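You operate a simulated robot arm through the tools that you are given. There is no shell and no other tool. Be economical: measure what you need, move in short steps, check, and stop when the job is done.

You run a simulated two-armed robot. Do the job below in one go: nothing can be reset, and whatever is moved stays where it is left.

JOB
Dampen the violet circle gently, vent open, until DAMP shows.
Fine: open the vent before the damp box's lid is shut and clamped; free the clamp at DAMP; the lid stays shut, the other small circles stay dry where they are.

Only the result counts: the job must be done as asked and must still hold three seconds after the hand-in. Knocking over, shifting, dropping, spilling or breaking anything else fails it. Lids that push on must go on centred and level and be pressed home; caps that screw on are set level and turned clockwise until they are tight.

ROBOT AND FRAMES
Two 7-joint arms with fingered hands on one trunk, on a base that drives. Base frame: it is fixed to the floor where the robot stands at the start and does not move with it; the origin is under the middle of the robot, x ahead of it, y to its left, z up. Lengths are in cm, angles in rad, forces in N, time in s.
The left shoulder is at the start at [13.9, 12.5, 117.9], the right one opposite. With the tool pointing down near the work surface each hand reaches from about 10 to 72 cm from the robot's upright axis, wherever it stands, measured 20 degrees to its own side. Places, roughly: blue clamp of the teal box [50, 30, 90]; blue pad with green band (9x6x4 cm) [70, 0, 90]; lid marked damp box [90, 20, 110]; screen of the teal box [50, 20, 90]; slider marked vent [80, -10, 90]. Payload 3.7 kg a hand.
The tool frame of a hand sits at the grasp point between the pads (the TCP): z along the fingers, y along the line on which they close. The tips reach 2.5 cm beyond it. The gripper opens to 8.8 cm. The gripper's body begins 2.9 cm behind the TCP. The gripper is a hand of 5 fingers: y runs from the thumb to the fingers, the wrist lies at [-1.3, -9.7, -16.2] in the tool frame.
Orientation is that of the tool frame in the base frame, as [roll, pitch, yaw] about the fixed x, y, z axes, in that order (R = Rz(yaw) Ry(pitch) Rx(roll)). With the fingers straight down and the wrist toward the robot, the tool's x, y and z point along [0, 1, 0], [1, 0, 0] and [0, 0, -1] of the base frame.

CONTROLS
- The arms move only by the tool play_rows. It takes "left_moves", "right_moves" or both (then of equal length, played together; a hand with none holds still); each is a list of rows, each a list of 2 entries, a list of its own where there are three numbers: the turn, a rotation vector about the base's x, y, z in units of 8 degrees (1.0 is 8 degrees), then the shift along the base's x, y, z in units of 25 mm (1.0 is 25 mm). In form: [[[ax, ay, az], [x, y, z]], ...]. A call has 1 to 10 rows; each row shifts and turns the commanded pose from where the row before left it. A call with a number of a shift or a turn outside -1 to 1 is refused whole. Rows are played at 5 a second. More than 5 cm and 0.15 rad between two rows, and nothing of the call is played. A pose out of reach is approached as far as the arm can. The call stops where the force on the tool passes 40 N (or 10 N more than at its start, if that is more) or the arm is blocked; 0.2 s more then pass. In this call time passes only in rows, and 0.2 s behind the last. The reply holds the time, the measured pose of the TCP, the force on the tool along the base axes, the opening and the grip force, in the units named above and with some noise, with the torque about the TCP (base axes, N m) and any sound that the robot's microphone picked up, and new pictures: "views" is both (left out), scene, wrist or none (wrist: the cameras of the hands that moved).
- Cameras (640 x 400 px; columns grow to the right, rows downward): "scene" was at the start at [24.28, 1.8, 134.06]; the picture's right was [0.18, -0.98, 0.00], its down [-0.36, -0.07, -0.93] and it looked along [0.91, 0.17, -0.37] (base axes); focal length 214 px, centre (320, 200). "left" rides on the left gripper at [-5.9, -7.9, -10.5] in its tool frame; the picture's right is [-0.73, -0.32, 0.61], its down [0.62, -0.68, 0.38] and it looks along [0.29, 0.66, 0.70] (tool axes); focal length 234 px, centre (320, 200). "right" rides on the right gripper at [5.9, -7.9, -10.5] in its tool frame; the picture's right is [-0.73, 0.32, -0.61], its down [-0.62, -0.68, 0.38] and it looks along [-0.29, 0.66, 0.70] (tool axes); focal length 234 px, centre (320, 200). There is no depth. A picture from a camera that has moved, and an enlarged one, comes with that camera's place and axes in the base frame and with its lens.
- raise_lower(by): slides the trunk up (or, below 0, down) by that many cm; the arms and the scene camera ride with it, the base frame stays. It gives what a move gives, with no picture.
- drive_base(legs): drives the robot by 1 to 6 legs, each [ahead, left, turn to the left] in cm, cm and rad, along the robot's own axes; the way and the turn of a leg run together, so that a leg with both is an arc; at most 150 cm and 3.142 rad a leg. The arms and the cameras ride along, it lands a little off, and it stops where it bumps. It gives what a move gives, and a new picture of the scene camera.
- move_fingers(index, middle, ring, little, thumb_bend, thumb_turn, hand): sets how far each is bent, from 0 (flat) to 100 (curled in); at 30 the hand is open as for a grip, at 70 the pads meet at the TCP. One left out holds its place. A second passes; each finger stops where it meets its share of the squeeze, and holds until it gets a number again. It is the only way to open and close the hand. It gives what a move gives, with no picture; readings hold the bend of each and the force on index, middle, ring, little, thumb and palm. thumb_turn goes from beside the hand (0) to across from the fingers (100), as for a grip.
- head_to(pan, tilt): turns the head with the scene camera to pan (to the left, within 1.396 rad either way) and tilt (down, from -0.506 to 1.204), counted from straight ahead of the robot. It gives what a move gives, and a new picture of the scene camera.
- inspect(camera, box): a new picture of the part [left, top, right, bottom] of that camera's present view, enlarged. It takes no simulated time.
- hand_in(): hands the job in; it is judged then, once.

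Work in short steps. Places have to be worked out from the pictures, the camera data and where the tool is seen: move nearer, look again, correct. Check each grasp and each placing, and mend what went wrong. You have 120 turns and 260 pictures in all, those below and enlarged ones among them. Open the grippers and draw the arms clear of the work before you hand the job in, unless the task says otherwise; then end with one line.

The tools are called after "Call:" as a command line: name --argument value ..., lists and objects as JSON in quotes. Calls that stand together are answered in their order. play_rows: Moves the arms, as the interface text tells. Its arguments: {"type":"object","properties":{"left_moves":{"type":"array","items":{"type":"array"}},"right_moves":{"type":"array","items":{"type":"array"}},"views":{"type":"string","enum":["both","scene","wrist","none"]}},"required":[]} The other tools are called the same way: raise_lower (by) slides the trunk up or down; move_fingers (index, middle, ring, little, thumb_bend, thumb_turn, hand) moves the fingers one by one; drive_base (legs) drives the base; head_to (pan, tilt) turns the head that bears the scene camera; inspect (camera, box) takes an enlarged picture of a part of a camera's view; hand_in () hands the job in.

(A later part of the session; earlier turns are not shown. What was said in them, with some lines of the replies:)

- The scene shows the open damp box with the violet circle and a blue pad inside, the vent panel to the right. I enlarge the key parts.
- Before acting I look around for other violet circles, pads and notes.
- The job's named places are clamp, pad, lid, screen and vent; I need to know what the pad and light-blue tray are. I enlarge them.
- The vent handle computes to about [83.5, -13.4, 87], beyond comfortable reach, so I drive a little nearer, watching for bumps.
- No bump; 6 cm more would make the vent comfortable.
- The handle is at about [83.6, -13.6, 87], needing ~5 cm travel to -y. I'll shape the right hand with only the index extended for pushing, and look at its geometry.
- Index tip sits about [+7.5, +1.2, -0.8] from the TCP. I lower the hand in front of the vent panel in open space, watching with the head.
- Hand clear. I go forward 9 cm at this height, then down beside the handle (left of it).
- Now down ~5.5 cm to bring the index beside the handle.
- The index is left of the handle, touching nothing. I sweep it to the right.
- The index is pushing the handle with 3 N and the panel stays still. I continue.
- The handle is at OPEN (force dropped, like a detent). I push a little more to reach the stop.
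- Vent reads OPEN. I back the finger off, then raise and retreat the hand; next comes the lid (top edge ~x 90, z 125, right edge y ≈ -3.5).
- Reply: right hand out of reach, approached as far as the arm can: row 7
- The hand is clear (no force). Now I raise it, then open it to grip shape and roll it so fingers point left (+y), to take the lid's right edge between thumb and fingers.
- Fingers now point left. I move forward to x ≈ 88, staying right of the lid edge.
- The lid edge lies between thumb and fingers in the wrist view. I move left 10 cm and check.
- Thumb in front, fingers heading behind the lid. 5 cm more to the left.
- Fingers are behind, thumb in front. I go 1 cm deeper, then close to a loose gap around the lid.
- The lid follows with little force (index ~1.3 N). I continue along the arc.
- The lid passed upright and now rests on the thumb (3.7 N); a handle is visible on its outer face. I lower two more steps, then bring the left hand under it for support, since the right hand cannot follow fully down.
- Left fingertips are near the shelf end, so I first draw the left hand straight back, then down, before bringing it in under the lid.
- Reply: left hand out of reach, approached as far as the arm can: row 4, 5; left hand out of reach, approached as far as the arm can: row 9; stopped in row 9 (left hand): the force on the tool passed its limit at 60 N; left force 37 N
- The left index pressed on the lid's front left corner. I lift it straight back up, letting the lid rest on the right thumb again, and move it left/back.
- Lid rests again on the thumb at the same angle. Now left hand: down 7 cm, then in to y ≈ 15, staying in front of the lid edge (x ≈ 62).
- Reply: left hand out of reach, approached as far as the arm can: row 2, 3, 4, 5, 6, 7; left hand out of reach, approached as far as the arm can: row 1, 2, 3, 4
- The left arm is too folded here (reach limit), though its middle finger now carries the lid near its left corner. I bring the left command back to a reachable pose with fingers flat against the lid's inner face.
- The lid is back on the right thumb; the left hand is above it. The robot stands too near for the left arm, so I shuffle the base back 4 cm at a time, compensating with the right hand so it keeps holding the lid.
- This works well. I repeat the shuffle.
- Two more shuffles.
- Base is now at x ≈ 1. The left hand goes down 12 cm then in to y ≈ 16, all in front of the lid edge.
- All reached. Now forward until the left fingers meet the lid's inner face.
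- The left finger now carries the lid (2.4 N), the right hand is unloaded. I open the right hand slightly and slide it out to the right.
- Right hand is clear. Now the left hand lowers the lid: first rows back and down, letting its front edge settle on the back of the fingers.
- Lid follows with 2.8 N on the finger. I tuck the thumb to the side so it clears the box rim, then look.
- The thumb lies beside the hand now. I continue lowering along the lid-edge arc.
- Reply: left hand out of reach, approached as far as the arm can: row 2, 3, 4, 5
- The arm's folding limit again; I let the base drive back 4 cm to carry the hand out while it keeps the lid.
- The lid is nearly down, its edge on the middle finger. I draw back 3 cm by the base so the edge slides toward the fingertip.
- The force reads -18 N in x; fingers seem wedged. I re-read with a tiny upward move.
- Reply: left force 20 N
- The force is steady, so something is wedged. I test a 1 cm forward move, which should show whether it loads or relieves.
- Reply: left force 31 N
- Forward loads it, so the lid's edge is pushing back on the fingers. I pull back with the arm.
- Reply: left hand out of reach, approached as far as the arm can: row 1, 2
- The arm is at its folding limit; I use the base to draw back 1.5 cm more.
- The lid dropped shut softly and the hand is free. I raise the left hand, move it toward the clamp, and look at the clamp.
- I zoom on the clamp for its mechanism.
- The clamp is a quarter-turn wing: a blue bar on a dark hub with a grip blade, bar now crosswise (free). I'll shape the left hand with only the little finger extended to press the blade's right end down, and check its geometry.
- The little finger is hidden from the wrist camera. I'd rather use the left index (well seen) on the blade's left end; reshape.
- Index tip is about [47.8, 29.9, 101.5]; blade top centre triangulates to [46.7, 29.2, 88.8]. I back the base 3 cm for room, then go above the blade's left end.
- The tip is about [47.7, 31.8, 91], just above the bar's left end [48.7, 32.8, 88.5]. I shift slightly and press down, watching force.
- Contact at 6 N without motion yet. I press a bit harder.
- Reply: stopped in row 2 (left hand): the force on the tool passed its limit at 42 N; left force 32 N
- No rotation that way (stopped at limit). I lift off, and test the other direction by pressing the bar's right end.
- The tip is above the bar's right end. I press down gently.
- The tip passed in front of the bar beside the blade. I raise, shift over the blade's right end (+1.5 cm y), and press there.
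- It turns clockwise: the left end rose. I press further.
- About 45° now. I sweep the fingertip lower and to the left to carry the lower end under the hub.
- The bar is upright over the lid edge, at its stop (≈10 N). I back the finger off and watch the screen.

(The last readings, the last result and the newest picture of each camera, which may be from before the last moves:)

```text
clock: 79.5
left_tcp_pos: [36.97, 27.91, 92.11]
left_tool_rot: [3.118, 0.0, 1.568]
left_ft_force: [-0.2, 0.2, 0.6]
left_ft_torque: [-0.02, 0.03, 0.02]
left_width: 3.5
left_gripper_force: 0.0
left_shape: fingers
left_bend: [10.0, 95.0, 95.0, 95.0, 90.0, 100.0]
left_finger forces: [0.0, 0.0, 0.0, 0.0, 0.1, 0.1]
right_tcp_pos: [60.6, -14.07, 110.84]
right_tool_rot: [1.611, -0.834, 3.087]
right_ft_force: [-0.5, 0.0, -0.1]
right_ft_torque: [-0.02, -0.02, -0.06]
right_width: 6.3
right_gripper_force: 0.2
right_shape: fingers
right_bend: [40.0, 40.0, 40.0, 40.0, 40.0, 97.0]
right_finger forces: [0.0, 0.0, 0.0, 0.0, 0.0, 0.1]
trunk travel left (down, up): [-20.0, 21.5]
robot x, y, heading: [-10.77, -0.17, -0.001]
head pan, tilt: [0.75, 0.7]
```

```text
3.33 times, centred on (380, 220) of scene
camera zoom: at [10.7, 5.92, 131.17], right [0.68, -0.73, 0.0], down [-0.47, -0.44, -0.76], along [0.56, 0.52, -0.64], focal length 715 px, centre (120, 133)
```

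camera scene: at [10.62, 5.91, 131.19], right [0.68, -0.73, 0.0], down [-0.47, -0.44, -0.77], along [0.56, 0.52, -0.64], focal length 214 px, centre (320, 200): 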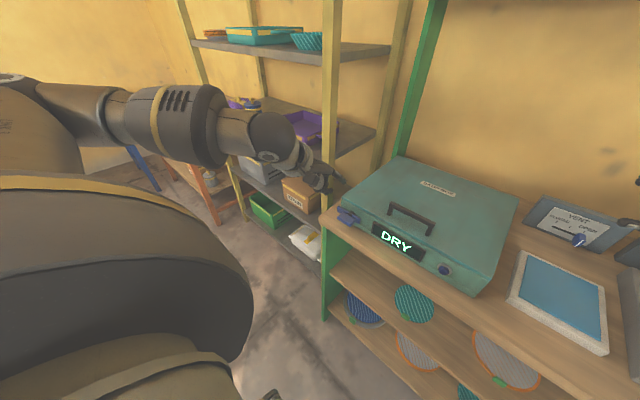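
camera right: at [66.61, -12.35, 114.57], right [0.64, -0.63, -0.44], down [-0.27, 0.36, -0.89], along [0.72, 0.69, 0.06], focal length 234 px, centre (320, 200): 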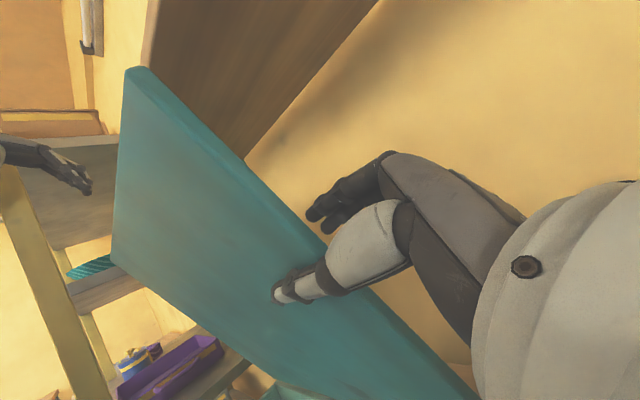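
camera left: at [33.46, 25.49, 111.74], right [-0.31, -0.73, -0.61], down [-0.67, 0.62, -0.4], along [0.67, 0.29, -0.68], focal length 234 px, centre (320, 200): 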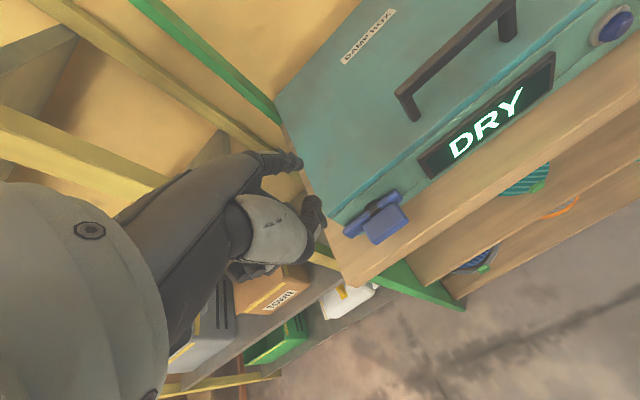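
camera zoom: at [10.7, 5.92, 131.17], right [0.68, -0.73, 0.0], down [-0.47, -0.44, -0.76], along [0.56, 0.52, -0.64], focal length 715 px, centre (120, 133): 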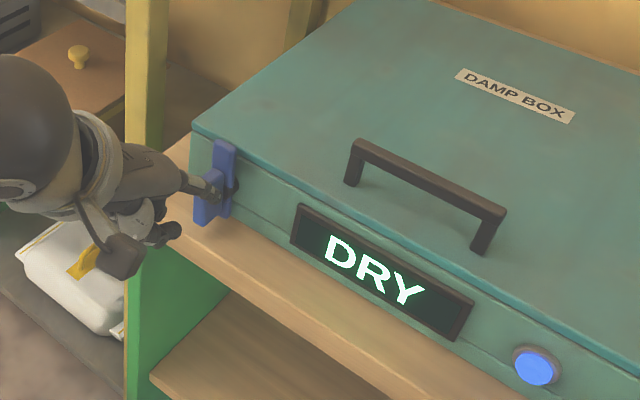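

The lamp lit: the damping runs. I place the index just right of the upper wing, ready to free the clamp, and keep watching the screen.

Call:
play_rows --left_moves '[[[0, 0, 0], [0.6, 0, -0.3]], [[0, 0, 0], [0.6, 0, -0.3]], [[0, 0, 0], [0.4, 0, -0.2]]]' --views "none"

Call:
inspect --camera "scene" --box '[300, 160, 460, 280]'

Call:
inspect --camera "left" --box '[240, 120, 480, 300]'

```text
clock: 80.3
left_tcp_pos: [40.95, 28.21, 90.21]
left_tool_rot: [3.118, 0.002, 1.569]
left_ft_force: [0.4, 0.3, 0.1]
left_ft_torque: [0.01, -0.03, -0.04]
left_width: 3.55
left_gripper_force: 0.1
left_shape: fingers
left_bend: [10.0, 95.0, 95.0, 95.0, 90.0, 100.0]
left_finger forces: [0.1, 0.0, 0.0, 0.0, 0.0, 0.0]
right_tcp_pos: [60.58, -14.08, 110.76]
right_tool_rot: [1.612, -0.835, 3.087]
right_ft_force: [0.2, 0.2, -0.5]
right_ft_torque: [-0.02, -0.02, 0.01]
right_width: 6.31
right_gripper_force: 0.1
right_shape: fingers
right_bend: [40.0, 40.0, 40.0, 40.0, 40.0, 97.0]
right_finger forces: [0.0, 0.0, 0.0, 0.1, 0.0, 0.0]
trunk travel left (down, up): [-20.0, 21.5]
robot x, y, heading: [-10.88, -0.12, 0.003]
head pan, tilt: [0.75, 0.7]
```

```text
3.33 times, centred on (380, 220) of scene
camera zoom: at [10.72, 5.93, 131.17], right [0.68, -0.73, 0.0], down [-0.47, -0.44, -0.76], along [0.56, 0.52, -0.64], focal length 715 px, centre (120, 133)
```

zoom: 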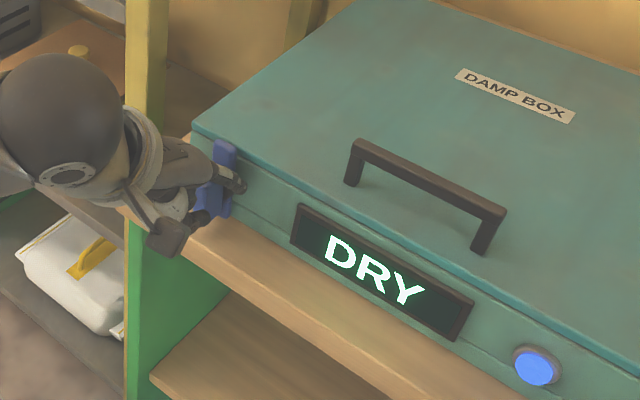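

```text
2.22 times, centred on (360, 210) of left
camera zoom: at [32.8, 22.27, 100.62], right [-0.31, -0.72, -0.61], down [-0.67, 0.63, -0.4], along [0.67, 0.29, -0.68], focal length 520 px, centre (231, 178)
```

zoom: 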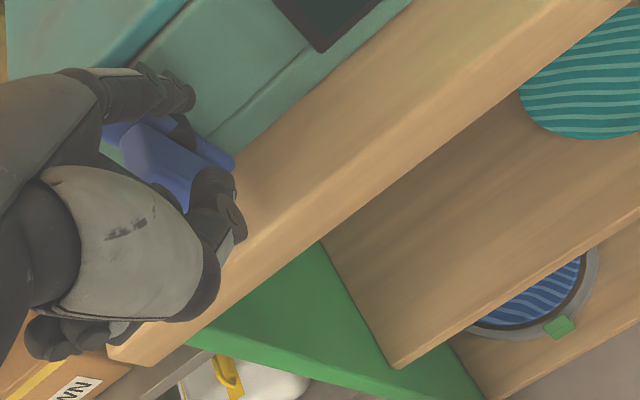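

Ready position reached without contact. I wait in short intervals and read the screen.

Call:
play_rows --left_moves '[[[0, 0, 0], [0, 0, 0]], [[0, 0, 0], [0, 0, 0]], [[0, 0, 0], [0, 0, 0]], [[0, 0, 0], [0, 0, 0]], [[0, 0, 0], [0, 0, 0]], [[0, 0, 0], [0, 0, 0]], [[0, 0, 0], [0, 0, 0]], [[0, 0, 0], [0, 0, 0]], [[0, 0, 0], [0, 0, 0]], [[0, 0, 0], [0, 0, 0]]]' --views "none"

Call:
inspect --camera "scene" --box '[300, 160, 460, 280]'

```text
clock: 82.5
left_tcp_pos: [41.05, 28.19, 90.16]
left_tool_rot: [3.119, -0.001, 1.57]
left_ft_force: [0.0, 0.1, 0.5]
left_ft_torque: [0.01, 0.0, 0.03]
left_width: 3.5
left_gripper_force: 0.1
left_shape: fingers
left_bend: [10.0, 95.0, 95.0, 95.0, 90.0, 100.0]
left_finger forces: [0.1, 0.0, 0.0, 0.0, 0.0, 0.0]
right_tcp_pos: [60.73, -14.09, 110.82]
right_tool_rot: [1.612, -0.836, 3.086]
right_ft_force: [0.0, 0.4, 0.4]
right_ft_torque: [0.01, 0.01, -0.01]
right_width: 6.33
right_gripper_force: 0.1
right_shape: fingers
right_bend: [40.0, 40.0, 40.0, 40.0, 40.0, 97.0]
right_finger forces: [0.1, 0.0, 0.0, 0.1, 0.0, 0.1]
trunk travel left (down, up): [-20.0, 21.5]
robot x, y, heading: [-10.82, -0.09, 0.002]
head pan, tilt: [0.75, 0.7]
```

```text
3.33 times, centred on (380, 220) of scene
camera zoom: at [10.69, 5.93, 131.17], right [0.68, -0.73, 0.0], down [-0.47, -0.44, -0.76], along [0.56, 0.52, -0.64], focal length 715 px, centre (120, 133)
```

zoom: 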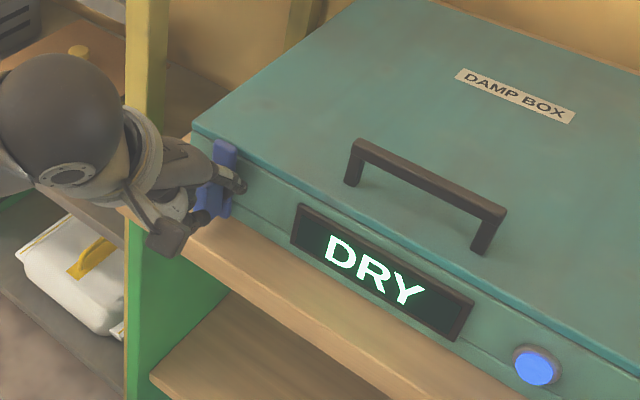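

Still DRY at 82.5 s. I keep waiting.

Call:
play_rows --left_moves '[[[0, 0, 0], [0, 0, 0]], [[0, 0, 0], [0, 0, 0]], [[0, 0, 0], [0, 0, 0]], [[0, 0, 0], [0, 0, 0]], [[0, 0, 0], [0, 0, 0]], [[0, 0, 0], [0, 0, 0]], [[0, 0, 0], [0, 0, 0]], [[0, 0, 0], [0, 0, 0]], [[0, 0, 0], [0, 0, 0]], [[0, 0, 0], [0, 0, 0]]]' --views "none"

Call:
inspect --camera "scene" --box '[360, 220, 460, 280]'

Call:
play_rows --left_moves '[[[0, 0, 0], [0, 0, 0]], [[0, 0, 0], [0, 0, 0]], [[0, 0, 0], [0, 0, 0]], [[0, 0, 0], [0, 0, 0]], [[0, 0, 0], [0, 0, 0]], [[0, 0, 0], [0, 0, 0]], [[0, 0, 0], [0, 0, 0]], [[0, 0, 0], [0, 0, 0]], [[0, 0, 0], [0, 0, 0]], [[0, 0, 0], [0, 0, 0]]]' --views "none"

Call:
inspect --camera "scene" --box '[360, 220, 460, 280]'

```text
clock: 84.7
left_tcp_pos: [40.91, 28.13, 90.18]
left_tool_rot: [3.119, -0.001, 1.571]
left_ft_force: [0.5, -0.6, 0.0]
left_ft_torque: [0.03, 0.0, -0.02]
left_width: 3.5
left_gripper_force: 0.1
left_shape: fingers
left_bend: [10.0, 95.0, 95.0, 95.0, 90.0, 100.0]
left_finger forces: [0.0, 0.0, 0.1, 0.0, 0.0, 0.0]
right_tcp_pos: [60.65, -14.15, 110.73]
right_tool_rot: [1.612, -0.836, 3.087]
right_ft_force: [-0.5, -0.2, -0.5]
right_ft_torque: [0.01, -0.01, 0.02]
right_width: 6.33
right_gripper_force: 0.1
right_shape: fingers
right_bend: [40.0, 40.0, 40.0, 40.0, 40.0, 97.0]
right_finger forces: [0.0, 0.0, 0.0, 0.0, 0.0, 0.0]
trunk travel left (down, up): [-20.0, 21.5]
robot x, y, heading: [-10.65, -0.13, 0.001]
head pan, tilt: [0.75, 0.7]
```

```text
6.40 times, centred on (410, 250) of scene
camera zoom: at [10.69, 5.93, 131.17], right [0.68, -0.73, 0.0], down [-0.47, -0.44, -0.76], along [0.56, 0.52, -0.64], focal length 1373 px, centre (-256, -120)
```

zoom: 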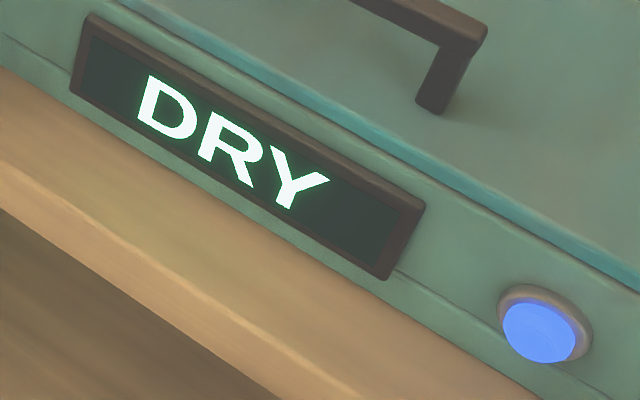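

```text
clock: 86.9
left_tcp_pos: [41.05, 28.19, 90.31]
left_tool_rot: [3.12, 0.0, 1.568]
left_ft_force: [-0.1, -0.7, -0.1]
left_ft_torque: [0.0, -0.01, 0.0]
left_width: 3.51
left_gripper_force: 0.1
left_shape: fingers
left_bend: [10.0, 95.0, 95.0, 95.0, 90.0, 100.0]
left_finger forces: [0.0, 0.0, 0.1, 0.0, 0.0, 0.0]
right_tcp_pos: [60.78, -14.13, 110.89]
right_tool_rot: [1.611, -0.833, 3.088]
right_ft_force: [-0.2, -0.6, 0.8]
right_ft_torque: [-0.02, -0.01, -0.02]
right_width: 6.29
right_gripper_force: 0.1
right_shape: fingers
right_bend: [40.0, 40.0, 40.0, 40.0, 40.0, 97.0]
right_finger forces: [0.0, 0.1, 0.1, 0.1, 0.0, 0.0]
trunk travel left (down, up): [-20.0, 21.5]
robot x, y, heading: [-10.71, -0.01, 0.003]
head pan, tilt: [0.75, 0.7]
```

```text
6.40 times, centred on (410, 250) of scene
camera zoom: at [10.69, 5.93, 131.17], right [0.68, -0.73, 0.0], down [-0.47, -0.44, -0.76], along [0.56, 0.52, -0.64], focal length 1373 px, centre (-256, -120)
```

zoom: 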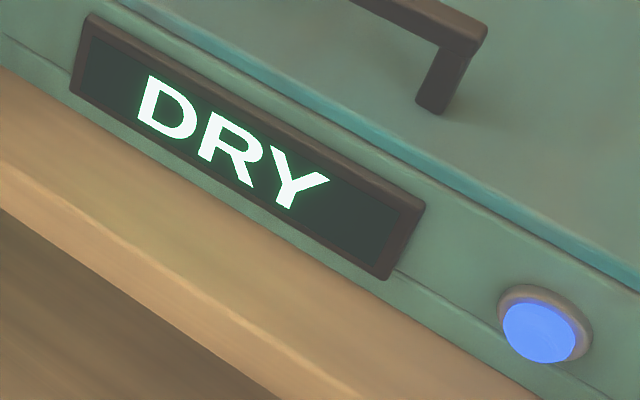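

Lamp on, still DRY at 86.9 s. I continue waiting with sparser pictures.

Call:
play_rows --left_moves '[[[0, 0, 0], [0, 0, 0]], [[0, 0, 0], [0, 0, 0]], [[0, 0, 0], [0, 0, 0]], [[0, 0, 0], [0, 0, 0]], [[0, 0, 0], [0, 0, 0]], [[0, 0, 0], [0, 0, 0]], [[0, 0, 0], [0, 0, 0]], [[0, 0, 0], [0, 0, 0]], [[0, 0, 0], [0, 0, 0]], [[0, 0, 0], [0, 0, 0]]]' --views "none"

Call:
play_rows --left_moves '[[[0, 0, 0], [0, 0, 0]], [[0, 0, 0], [0, 0, 0]], [[0, 0, 0], [0, 0, 0]], [[0, 0, 0], [0, 0, 0]], [[0, 0, 0], [0, 0, 0]], [[0, 0, 0], [0, 0, 0]], [[0, 0, 0], [0, 0, 0]], [[0, 0, 0], [0, 0, 0]], [[0, 0, 0], [0, 0, 0]], [[0, 0, 0], [0, 0, 0]]]' --views "none"

Call:
inspect --camera "scene" --box '[360, 220, 460, 280]'

```text
clock: 89.1
left_tcp_pos: [41.02, 28.17, 90.36]
left_tool_rot: [3.119, 0.0, 1.57]
left_ft_force: [-0.2, 0.4, -0.2]
left_ft_torque: [0.03, 0.01, -0.01]
left_width: 3.53
left_gripper_force: 0.1
left_shape: fingers
left_bend: [10.0, 95.0, 95.0, 95.0, 90.0, 100.0]
left_finger forces: [0.1, 0.0, 0.0, 0.0, 0.0, 0.0]
right_tcp_pos: [60.66, -14.1, 110.79]
right_tool_rot: [1.611, -0.836, 3.089]
right_ft_force: [0.9, -0.2, 0.7]
right_ft_torque: [0.0, 0.03, -0.01]
right_width: 6.33
right_gripper_force: 0.1
right_shape: fingers
right_bend: [40.0, 40.0, 40.0, 40.0, 40.0, 97.0]
right_finger forces: [0.1, 0.0, 0.1, 0.0, 0.0, 0.0]
trunk travel left (down, up): [-20.0, 21.5]
robot x, y, heading: [-10.75, -0.27, -0.002]
head pan, tilt: [0.75, 0.7]
```

```text
clock: 91.3
left_tcp_pos: [40.95, 28.25, 90.22]
left_tool_rot: [3.118, 0.0, 1.57]
left_ft_force: [0.1, -0.6, -0.4]
left_ft_torque: [0.0, -0.01, -0.01]
left_width: 3.52
left_gripper_force: 0.1
left_shape: fingers
left_bend: [10.0, 95.0, 95.0, 95.0, 90.0, 100.0]
left_finger forces: [0.0, 0.0, 0.0, 0.0, 0.0, 0.0]
right_tcp_pos: [60.73, -14.12, 110.83]
right_tool_rot: [1.611, -0.836, 3.089]
right_ft_force: [0.8, -0.7, 0.4]
right_ft_torque: [-0.01, 0.02, 0.0]
right_width: 6.31
right_gripper_force: 0.2
right_shape: fingers
right_bend: [40.0, 40.0, 40.0, 40.0, 40.0, 97.0]
right_finger forces: [0.0, 0.1, 0.0, 0.0, 0.0, 0.0]
trunk travel left (down, up): [-20.0, 21.5]
robot x, y, heading: [-10.72, 0.12, 0.001]
head pan, tilt: [0.75, 0.7]
```

```text
6.40 times, centred on (410, 250) of scene
camera zoom: at [10.69, 5.93, 131.17], right [0.68, -0.73, 0.0], down [-0.47, -0.44, -0.76], along [0.56, 0.52, -0.64], focal length 1373 px, centre (-256, -120)
```

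zoom: 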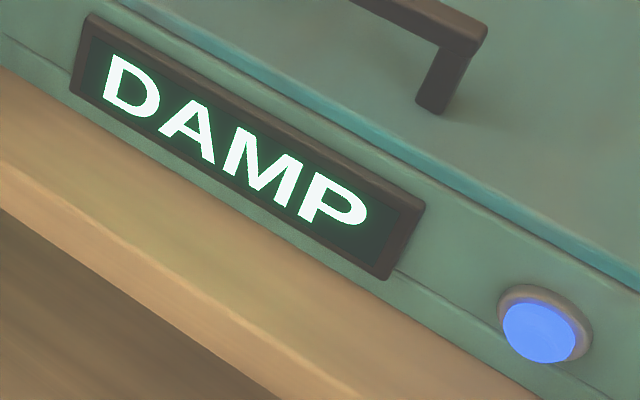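

DAMP shows. I free the clamp at once: push the upper wing left, then down.

Call:
play_rows --left_moves '[[[0, 0, 0], [0, 0.5, 0]], [[0, 0, 0], [0, 0.6, 0]], [[0, 0, 0], [0, 0.5, -0.2]], [[0, 0, 0], [0, 0.3, -0.4]]]' --views "none"

Call:
inspect --camera "scene" --box '[300, 160, 460, 280]'

```text
clock: 92.3
left_tcp_pos: [40.74, 32.94, 89.33]
left_tool_rot: [3.105, 0.0, 1.565]
left_ft_force: [-24.6, -4.0, 24.6]
left_ft_torque: [-0.44, -1.92, -0.74]
left_width: 3.75
left_gripper_force: 19.5
left_shape: fingers
left_bend: [8.0, 95.0, 95.0, 95.0, 90.0, 100.0]
left_finger forces: [38.6, 0.0, 0.0, 0.0, 0.0, 0.0]
right_tcp_pos: [60.4, -14.13, 111.39]
right_tool_rot: [1.61, -0.829, 3.088]
right_ft_force: [0.4, 0.2, -0.2]
right_ft_torque: [0.02, 0.03, -0.01]
right_width: 6.32
right_gripper_force: 0.0
right_shape: fingers
right_bend: [40.0, 40.0, 40.0, 40.0, 40.0, 97.0]
right_finger forces: [0.0, 0.0, 0.1, 0.0, 0.0, 0.0]
trunk travel left (down, up): [-20.0, 21.5]
robot x, y, heading: [-10.64, 0.11, 0.002]
head pan, tilt: [0.75, 0.7]
```

```text
3.33 times, centred on (380, 220) of scene
camera zoom: at [10.09, 5.8, 131.34], right [0.68, -0.73, 0.0], down [-0.47, -0.44, -0.77], along [0.56, 0.52, -0.64], focal length 715 px, centre (120, 133)
```

zoom: 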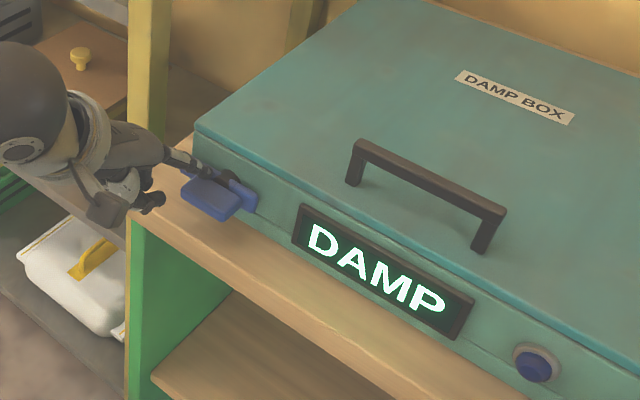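

The clamp is back crosswise and freed, lamp off, DAMP still showing. I lift the left hand off and withdraw both arms.

Call:
play_rows --left_moves '[[[0, 0, 0], [0, 0, 0.4]], [[0, 0, 0], [0, 0, 0.8]], [[0, 0, 0], [-0.4, 0, 1]], [[0, 0, 0], [-0.2, 0, 1]], [[0, 0, 0], [0, 0, 1]], [[0, 0, 0], [0, 0, 1]]]' --right_moves '[[[0, 0, 0], [0, -0.5, 0.3]], [[0, 0, 0], [-0.5, -0.5, 0.3]], [[0, 0, 0], [-0.8, -0.3, 0.3]], [[0, 0, 0], [-0.8, 0, 0.3]], [[0, 0, 0], [-0.8, 0, 0.3]], [[0, 0, 0], [-0.8, 0, 0.3]]]' --views "none"

Call:
drive_base --legs '[[-12, 0, 0]]'

Call:
move_fingers --hand "left" --index 30 --middle 30 --ring 30 --little 30 --thumb_bend 30

Call:
move_fingers --hand "right" --index 30 --middle 30 --ring 30 --little 30 --thumb_bend 30

Call:
head_to --pan 0.1 --tilt 0.5

Call:
inspect --camera "scene" --box '[220, 170, 460, 320]'

```text
clock: 93.7
left_tcp_pos: [39.71, 32.71, 101.66]
left_tool_rot: [3.118, 0.001, 1.568]
left_ft_force: [0.1, 0.4, 0.3]
left_ft_torque: [0.01, -0.02, -0.01]
left_width: 3.5
left_gripper_force: 0.0
left_shape: fingers
left_bend: [10.0, 95.0, 95.0, 95.0, 90.0, 100.0]
left_finger forces: [0.0, 0.0, 0.0, 0.0, 0.1, 0.0]
right_tcp_pos: [51.15, -17.48, 115.35]
right_tool_rot: [1.613, -0.834, 3.084]
right_ft_force: [0.8, 0.2, 0.3]
right_ft_torque: [0.0, 0.0, -0.02]
right_width: 6.32
right_gripper_force: 0.0
right_shape: fingers
right_bend: [40.0, 40.0, 40.0, 40.0, 40.0, 97.0]
right_finger forces: [0.0, 0.0, 0.1, 0.0, 0.0, 0.1]
trunk travel left (down, up): [-20.0, 21.5]
robot x, y, heading: [-10.67, 0.01, -0.001]
head pan, tilt: [0.75, 0.7]
```

```text
clock: 94.9
left_tcp_pos: [27.63, 32.76, 101.61]
left_tool_rot: [3.118, -0.001, 1.567]
left_ft_force: [0.7, 0.3, 0.1]
left_ft_torque: [0.01, 0.0, 0.01]
left_width: 3.53
left_gripper_force: 0.1
left_shape: fingers
left_bend: [10.0, 95.0, 95.0, 95.0, 90.0, 100.0]
left_finger forces: [0.1, 0.1, 0.0, 0.0, 0.0, 0.1]
right_tcp_pos: [39.08, -17.48, 115.35]
right_tool_rot: [1.612, -0.833, 3.084]
right_ft_force: [0.5, 0.6, -0.6]
right_ft_torque: [0.01, 0.0, 0.02]
right_width: 6.29
right_gripper_force: 0.1
right_shape: fingers
right_bend: [40.0, 40.0, 40.0, 40.0, 40.0, 97.0]
right_finger forces: [0.0, 0.0, 0.0, 0.0, 0.0, 0.1]
trunk travel left (down, up): [-20.0, 21.5]
robot x, y, heading: [-23.0, -0.3, -0.006]
head pan, tilt: [0.75, 0.7]
camera scene: at [-1.53, 5.88, 131.19], right [0.68, -0.73, 0.0], down [-0.47, -0.44, -0.77], along [0.56, 0.52, -0.64], focal length 214 px, centre (320, 200)
```

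scene: 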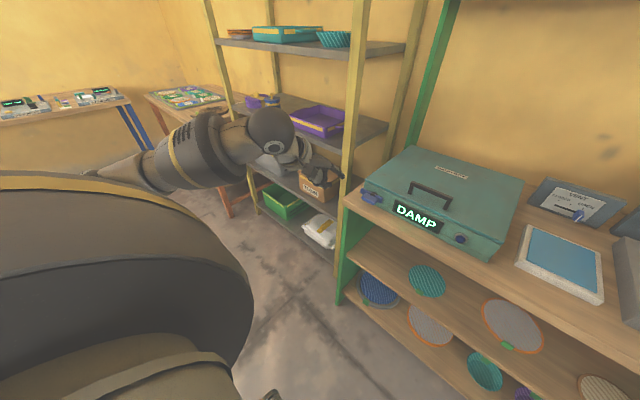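

```text
clock: 95.9
left_tcp_pos: [27.69, 32.7, 101.72]
left_tool_rot: [3.12, 0.0, 1.563]
left_ft_force: [-0.4, 0.0, -0.6]
left_ft_torque: [-0.04, -0.01, 0.01]
left_width: 8.48
left_gripper_force: 0.1
left_shape: fingers
left_bend: [30.0, 30.0, 30.0, 30.0, 30.0, 96.0]
left_finger forces: [0.1, 0.0, 0.0, 0.0, 0.0, 0.1]
right_tcp_pos: [39.18, -17.64, 115.33]
right_tool_rot: [1.611, -0.835, 3.082]
right_ft_force: [-0.7, 0.4, 0.2]
right_ft_torque: [0.01, -0.04, -0.03]
right_width: 6.3
right_gripper_force: 0.0
right_shape: fingers
right_bend: [40.0, 40.0, 40.0, 40.0, 40.0, 97.0]
right_finger forces: [0.1, 0.0, 0.0, 0.0, 0.0, 0.0]
trunk travel left (down, up): [-20.0, 21.5]
robot x, y, heading: [-22.82, -0.41, -0.001]
head pan, tilt: [0.75, 0.7]
```

```text
clock: 96.9
left_tcp_pos: [27.68, 32.6, 101.54]
left_tool_rot: [3.118, -0.002, 1.566]
left_ft_force: [-0.1, 0.7, -0.6]
left_ft_torque: [0.04, 0.01, 0.04]
left_width: 8.48
left_gripper_force: 0.1
left_shape: fingers
left_bend: [30.0, 30.0, 30.0, 30.0, 30.0, 96.0]
left_finger forces: [0.0, 0.1, 0.0, 0.0, 0.1, 0.0]
right_tcp_pos: [39.07, -17.59, 115.24]
right_tool_rot: [1.612, -0.836, 3.082]
right_ft_force: [-0.5, 1.0, -0.3]
right_ft_torque: [-0.01, -0.01, 0.02]
right_width: 8.41
right_gripper_force: 0.1
right_shape: fingers
right_bend: [30.0, 30.0, 30.0, 30.0, 30.0, 97.0]
right_finger forces: [0.0, 0.0, 0.1, 0.0, 0.1, 0.0]
trunk travel left (down, up): [-20.0, 21.5]
robot x, y, heading: [-22.73, -0.2, 0.002]
head pan, tilt: [0.75, 0.7]
```

```text
clock: 98.0
left_tcp_pos: [27.77, 32.78, 101.66]
left_tool_rot: [3.12, -0.001, 1.566]
left_ft_force: [-1.2, -0.5, -0.6]
left_ft_torque: [-0.02, 0.02, -0.02]
left_width: 8.49
left_gripper_force: 0.0
left_shape: fingers
left_bend: [30.0, 30.0, 30.0, 30.0, 30.0, 96.0]
left_finger forces: [0.1, 0.0, 0.1, 0.0, 0.1, 0.0]
right_tcp_pos: [39.09, -17.41, 115.26]
right_tool_rot: [1.611, -0.835, 3.084]
right_ft_force: [0.4, 0.5, -0.5]
right_ft_torque: [-0.05, 0.02, -0.01]
right_width: 8.44
right_gripper_force: 0.0
right_shape: fingers
right_bend: [30.0, 30.0, 30.0, 30.0, 30.0, 97.0]
right_finger forces: [0.0, 0.0, 0.0, 0.1, 0.1, 0.0]
trunk travel left (down, up): [-20.0, 21.5]
robot x, y, heading: [-22.7, 0.28, -0.005]
head pan, tilt: [0.099, 0.499]
camera scene: at [1.4, 0.99, 132.94], right [0.1, -1.0, 0.0], down [-0.48, -0.05, -0.88], along [0.87, 0.09, -0.48], focal length 214 px, centre (320, 200)
```

scene: 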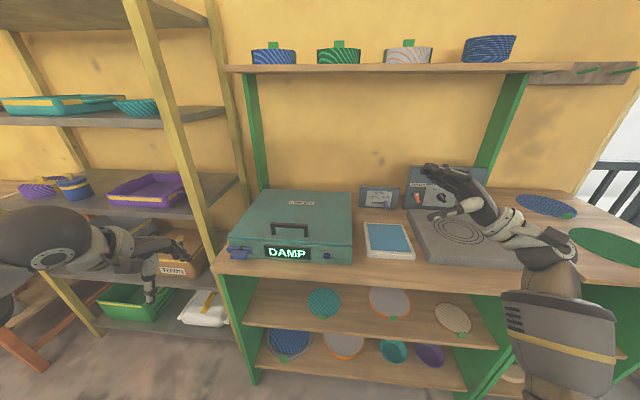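

```text
2.67 times, centred on (340, 245) of scene
camera zoom: at [1.4, 0.99, 132.94], right [0.1, -1.0, 0.0], down [-0.48, -0.05, -0.88], along [0.87, 0.09, -0.48], focal length 572 px, centre (267, 80)
```

zoom: 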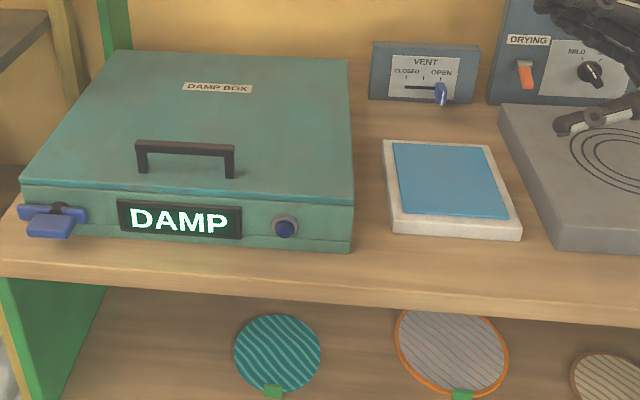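

The screen shows DAMP, the clamp is free, the lid is shut, the vent reads OPEN, and both hands are open and clear of the work. I hand the job in.

Call:
hand_in

```text
The job is handed in.
```

The violet circle was dampened with the vent open until DAMP showed. The clamp was then freed, the lid is still shut, and the other circles were left where they were.
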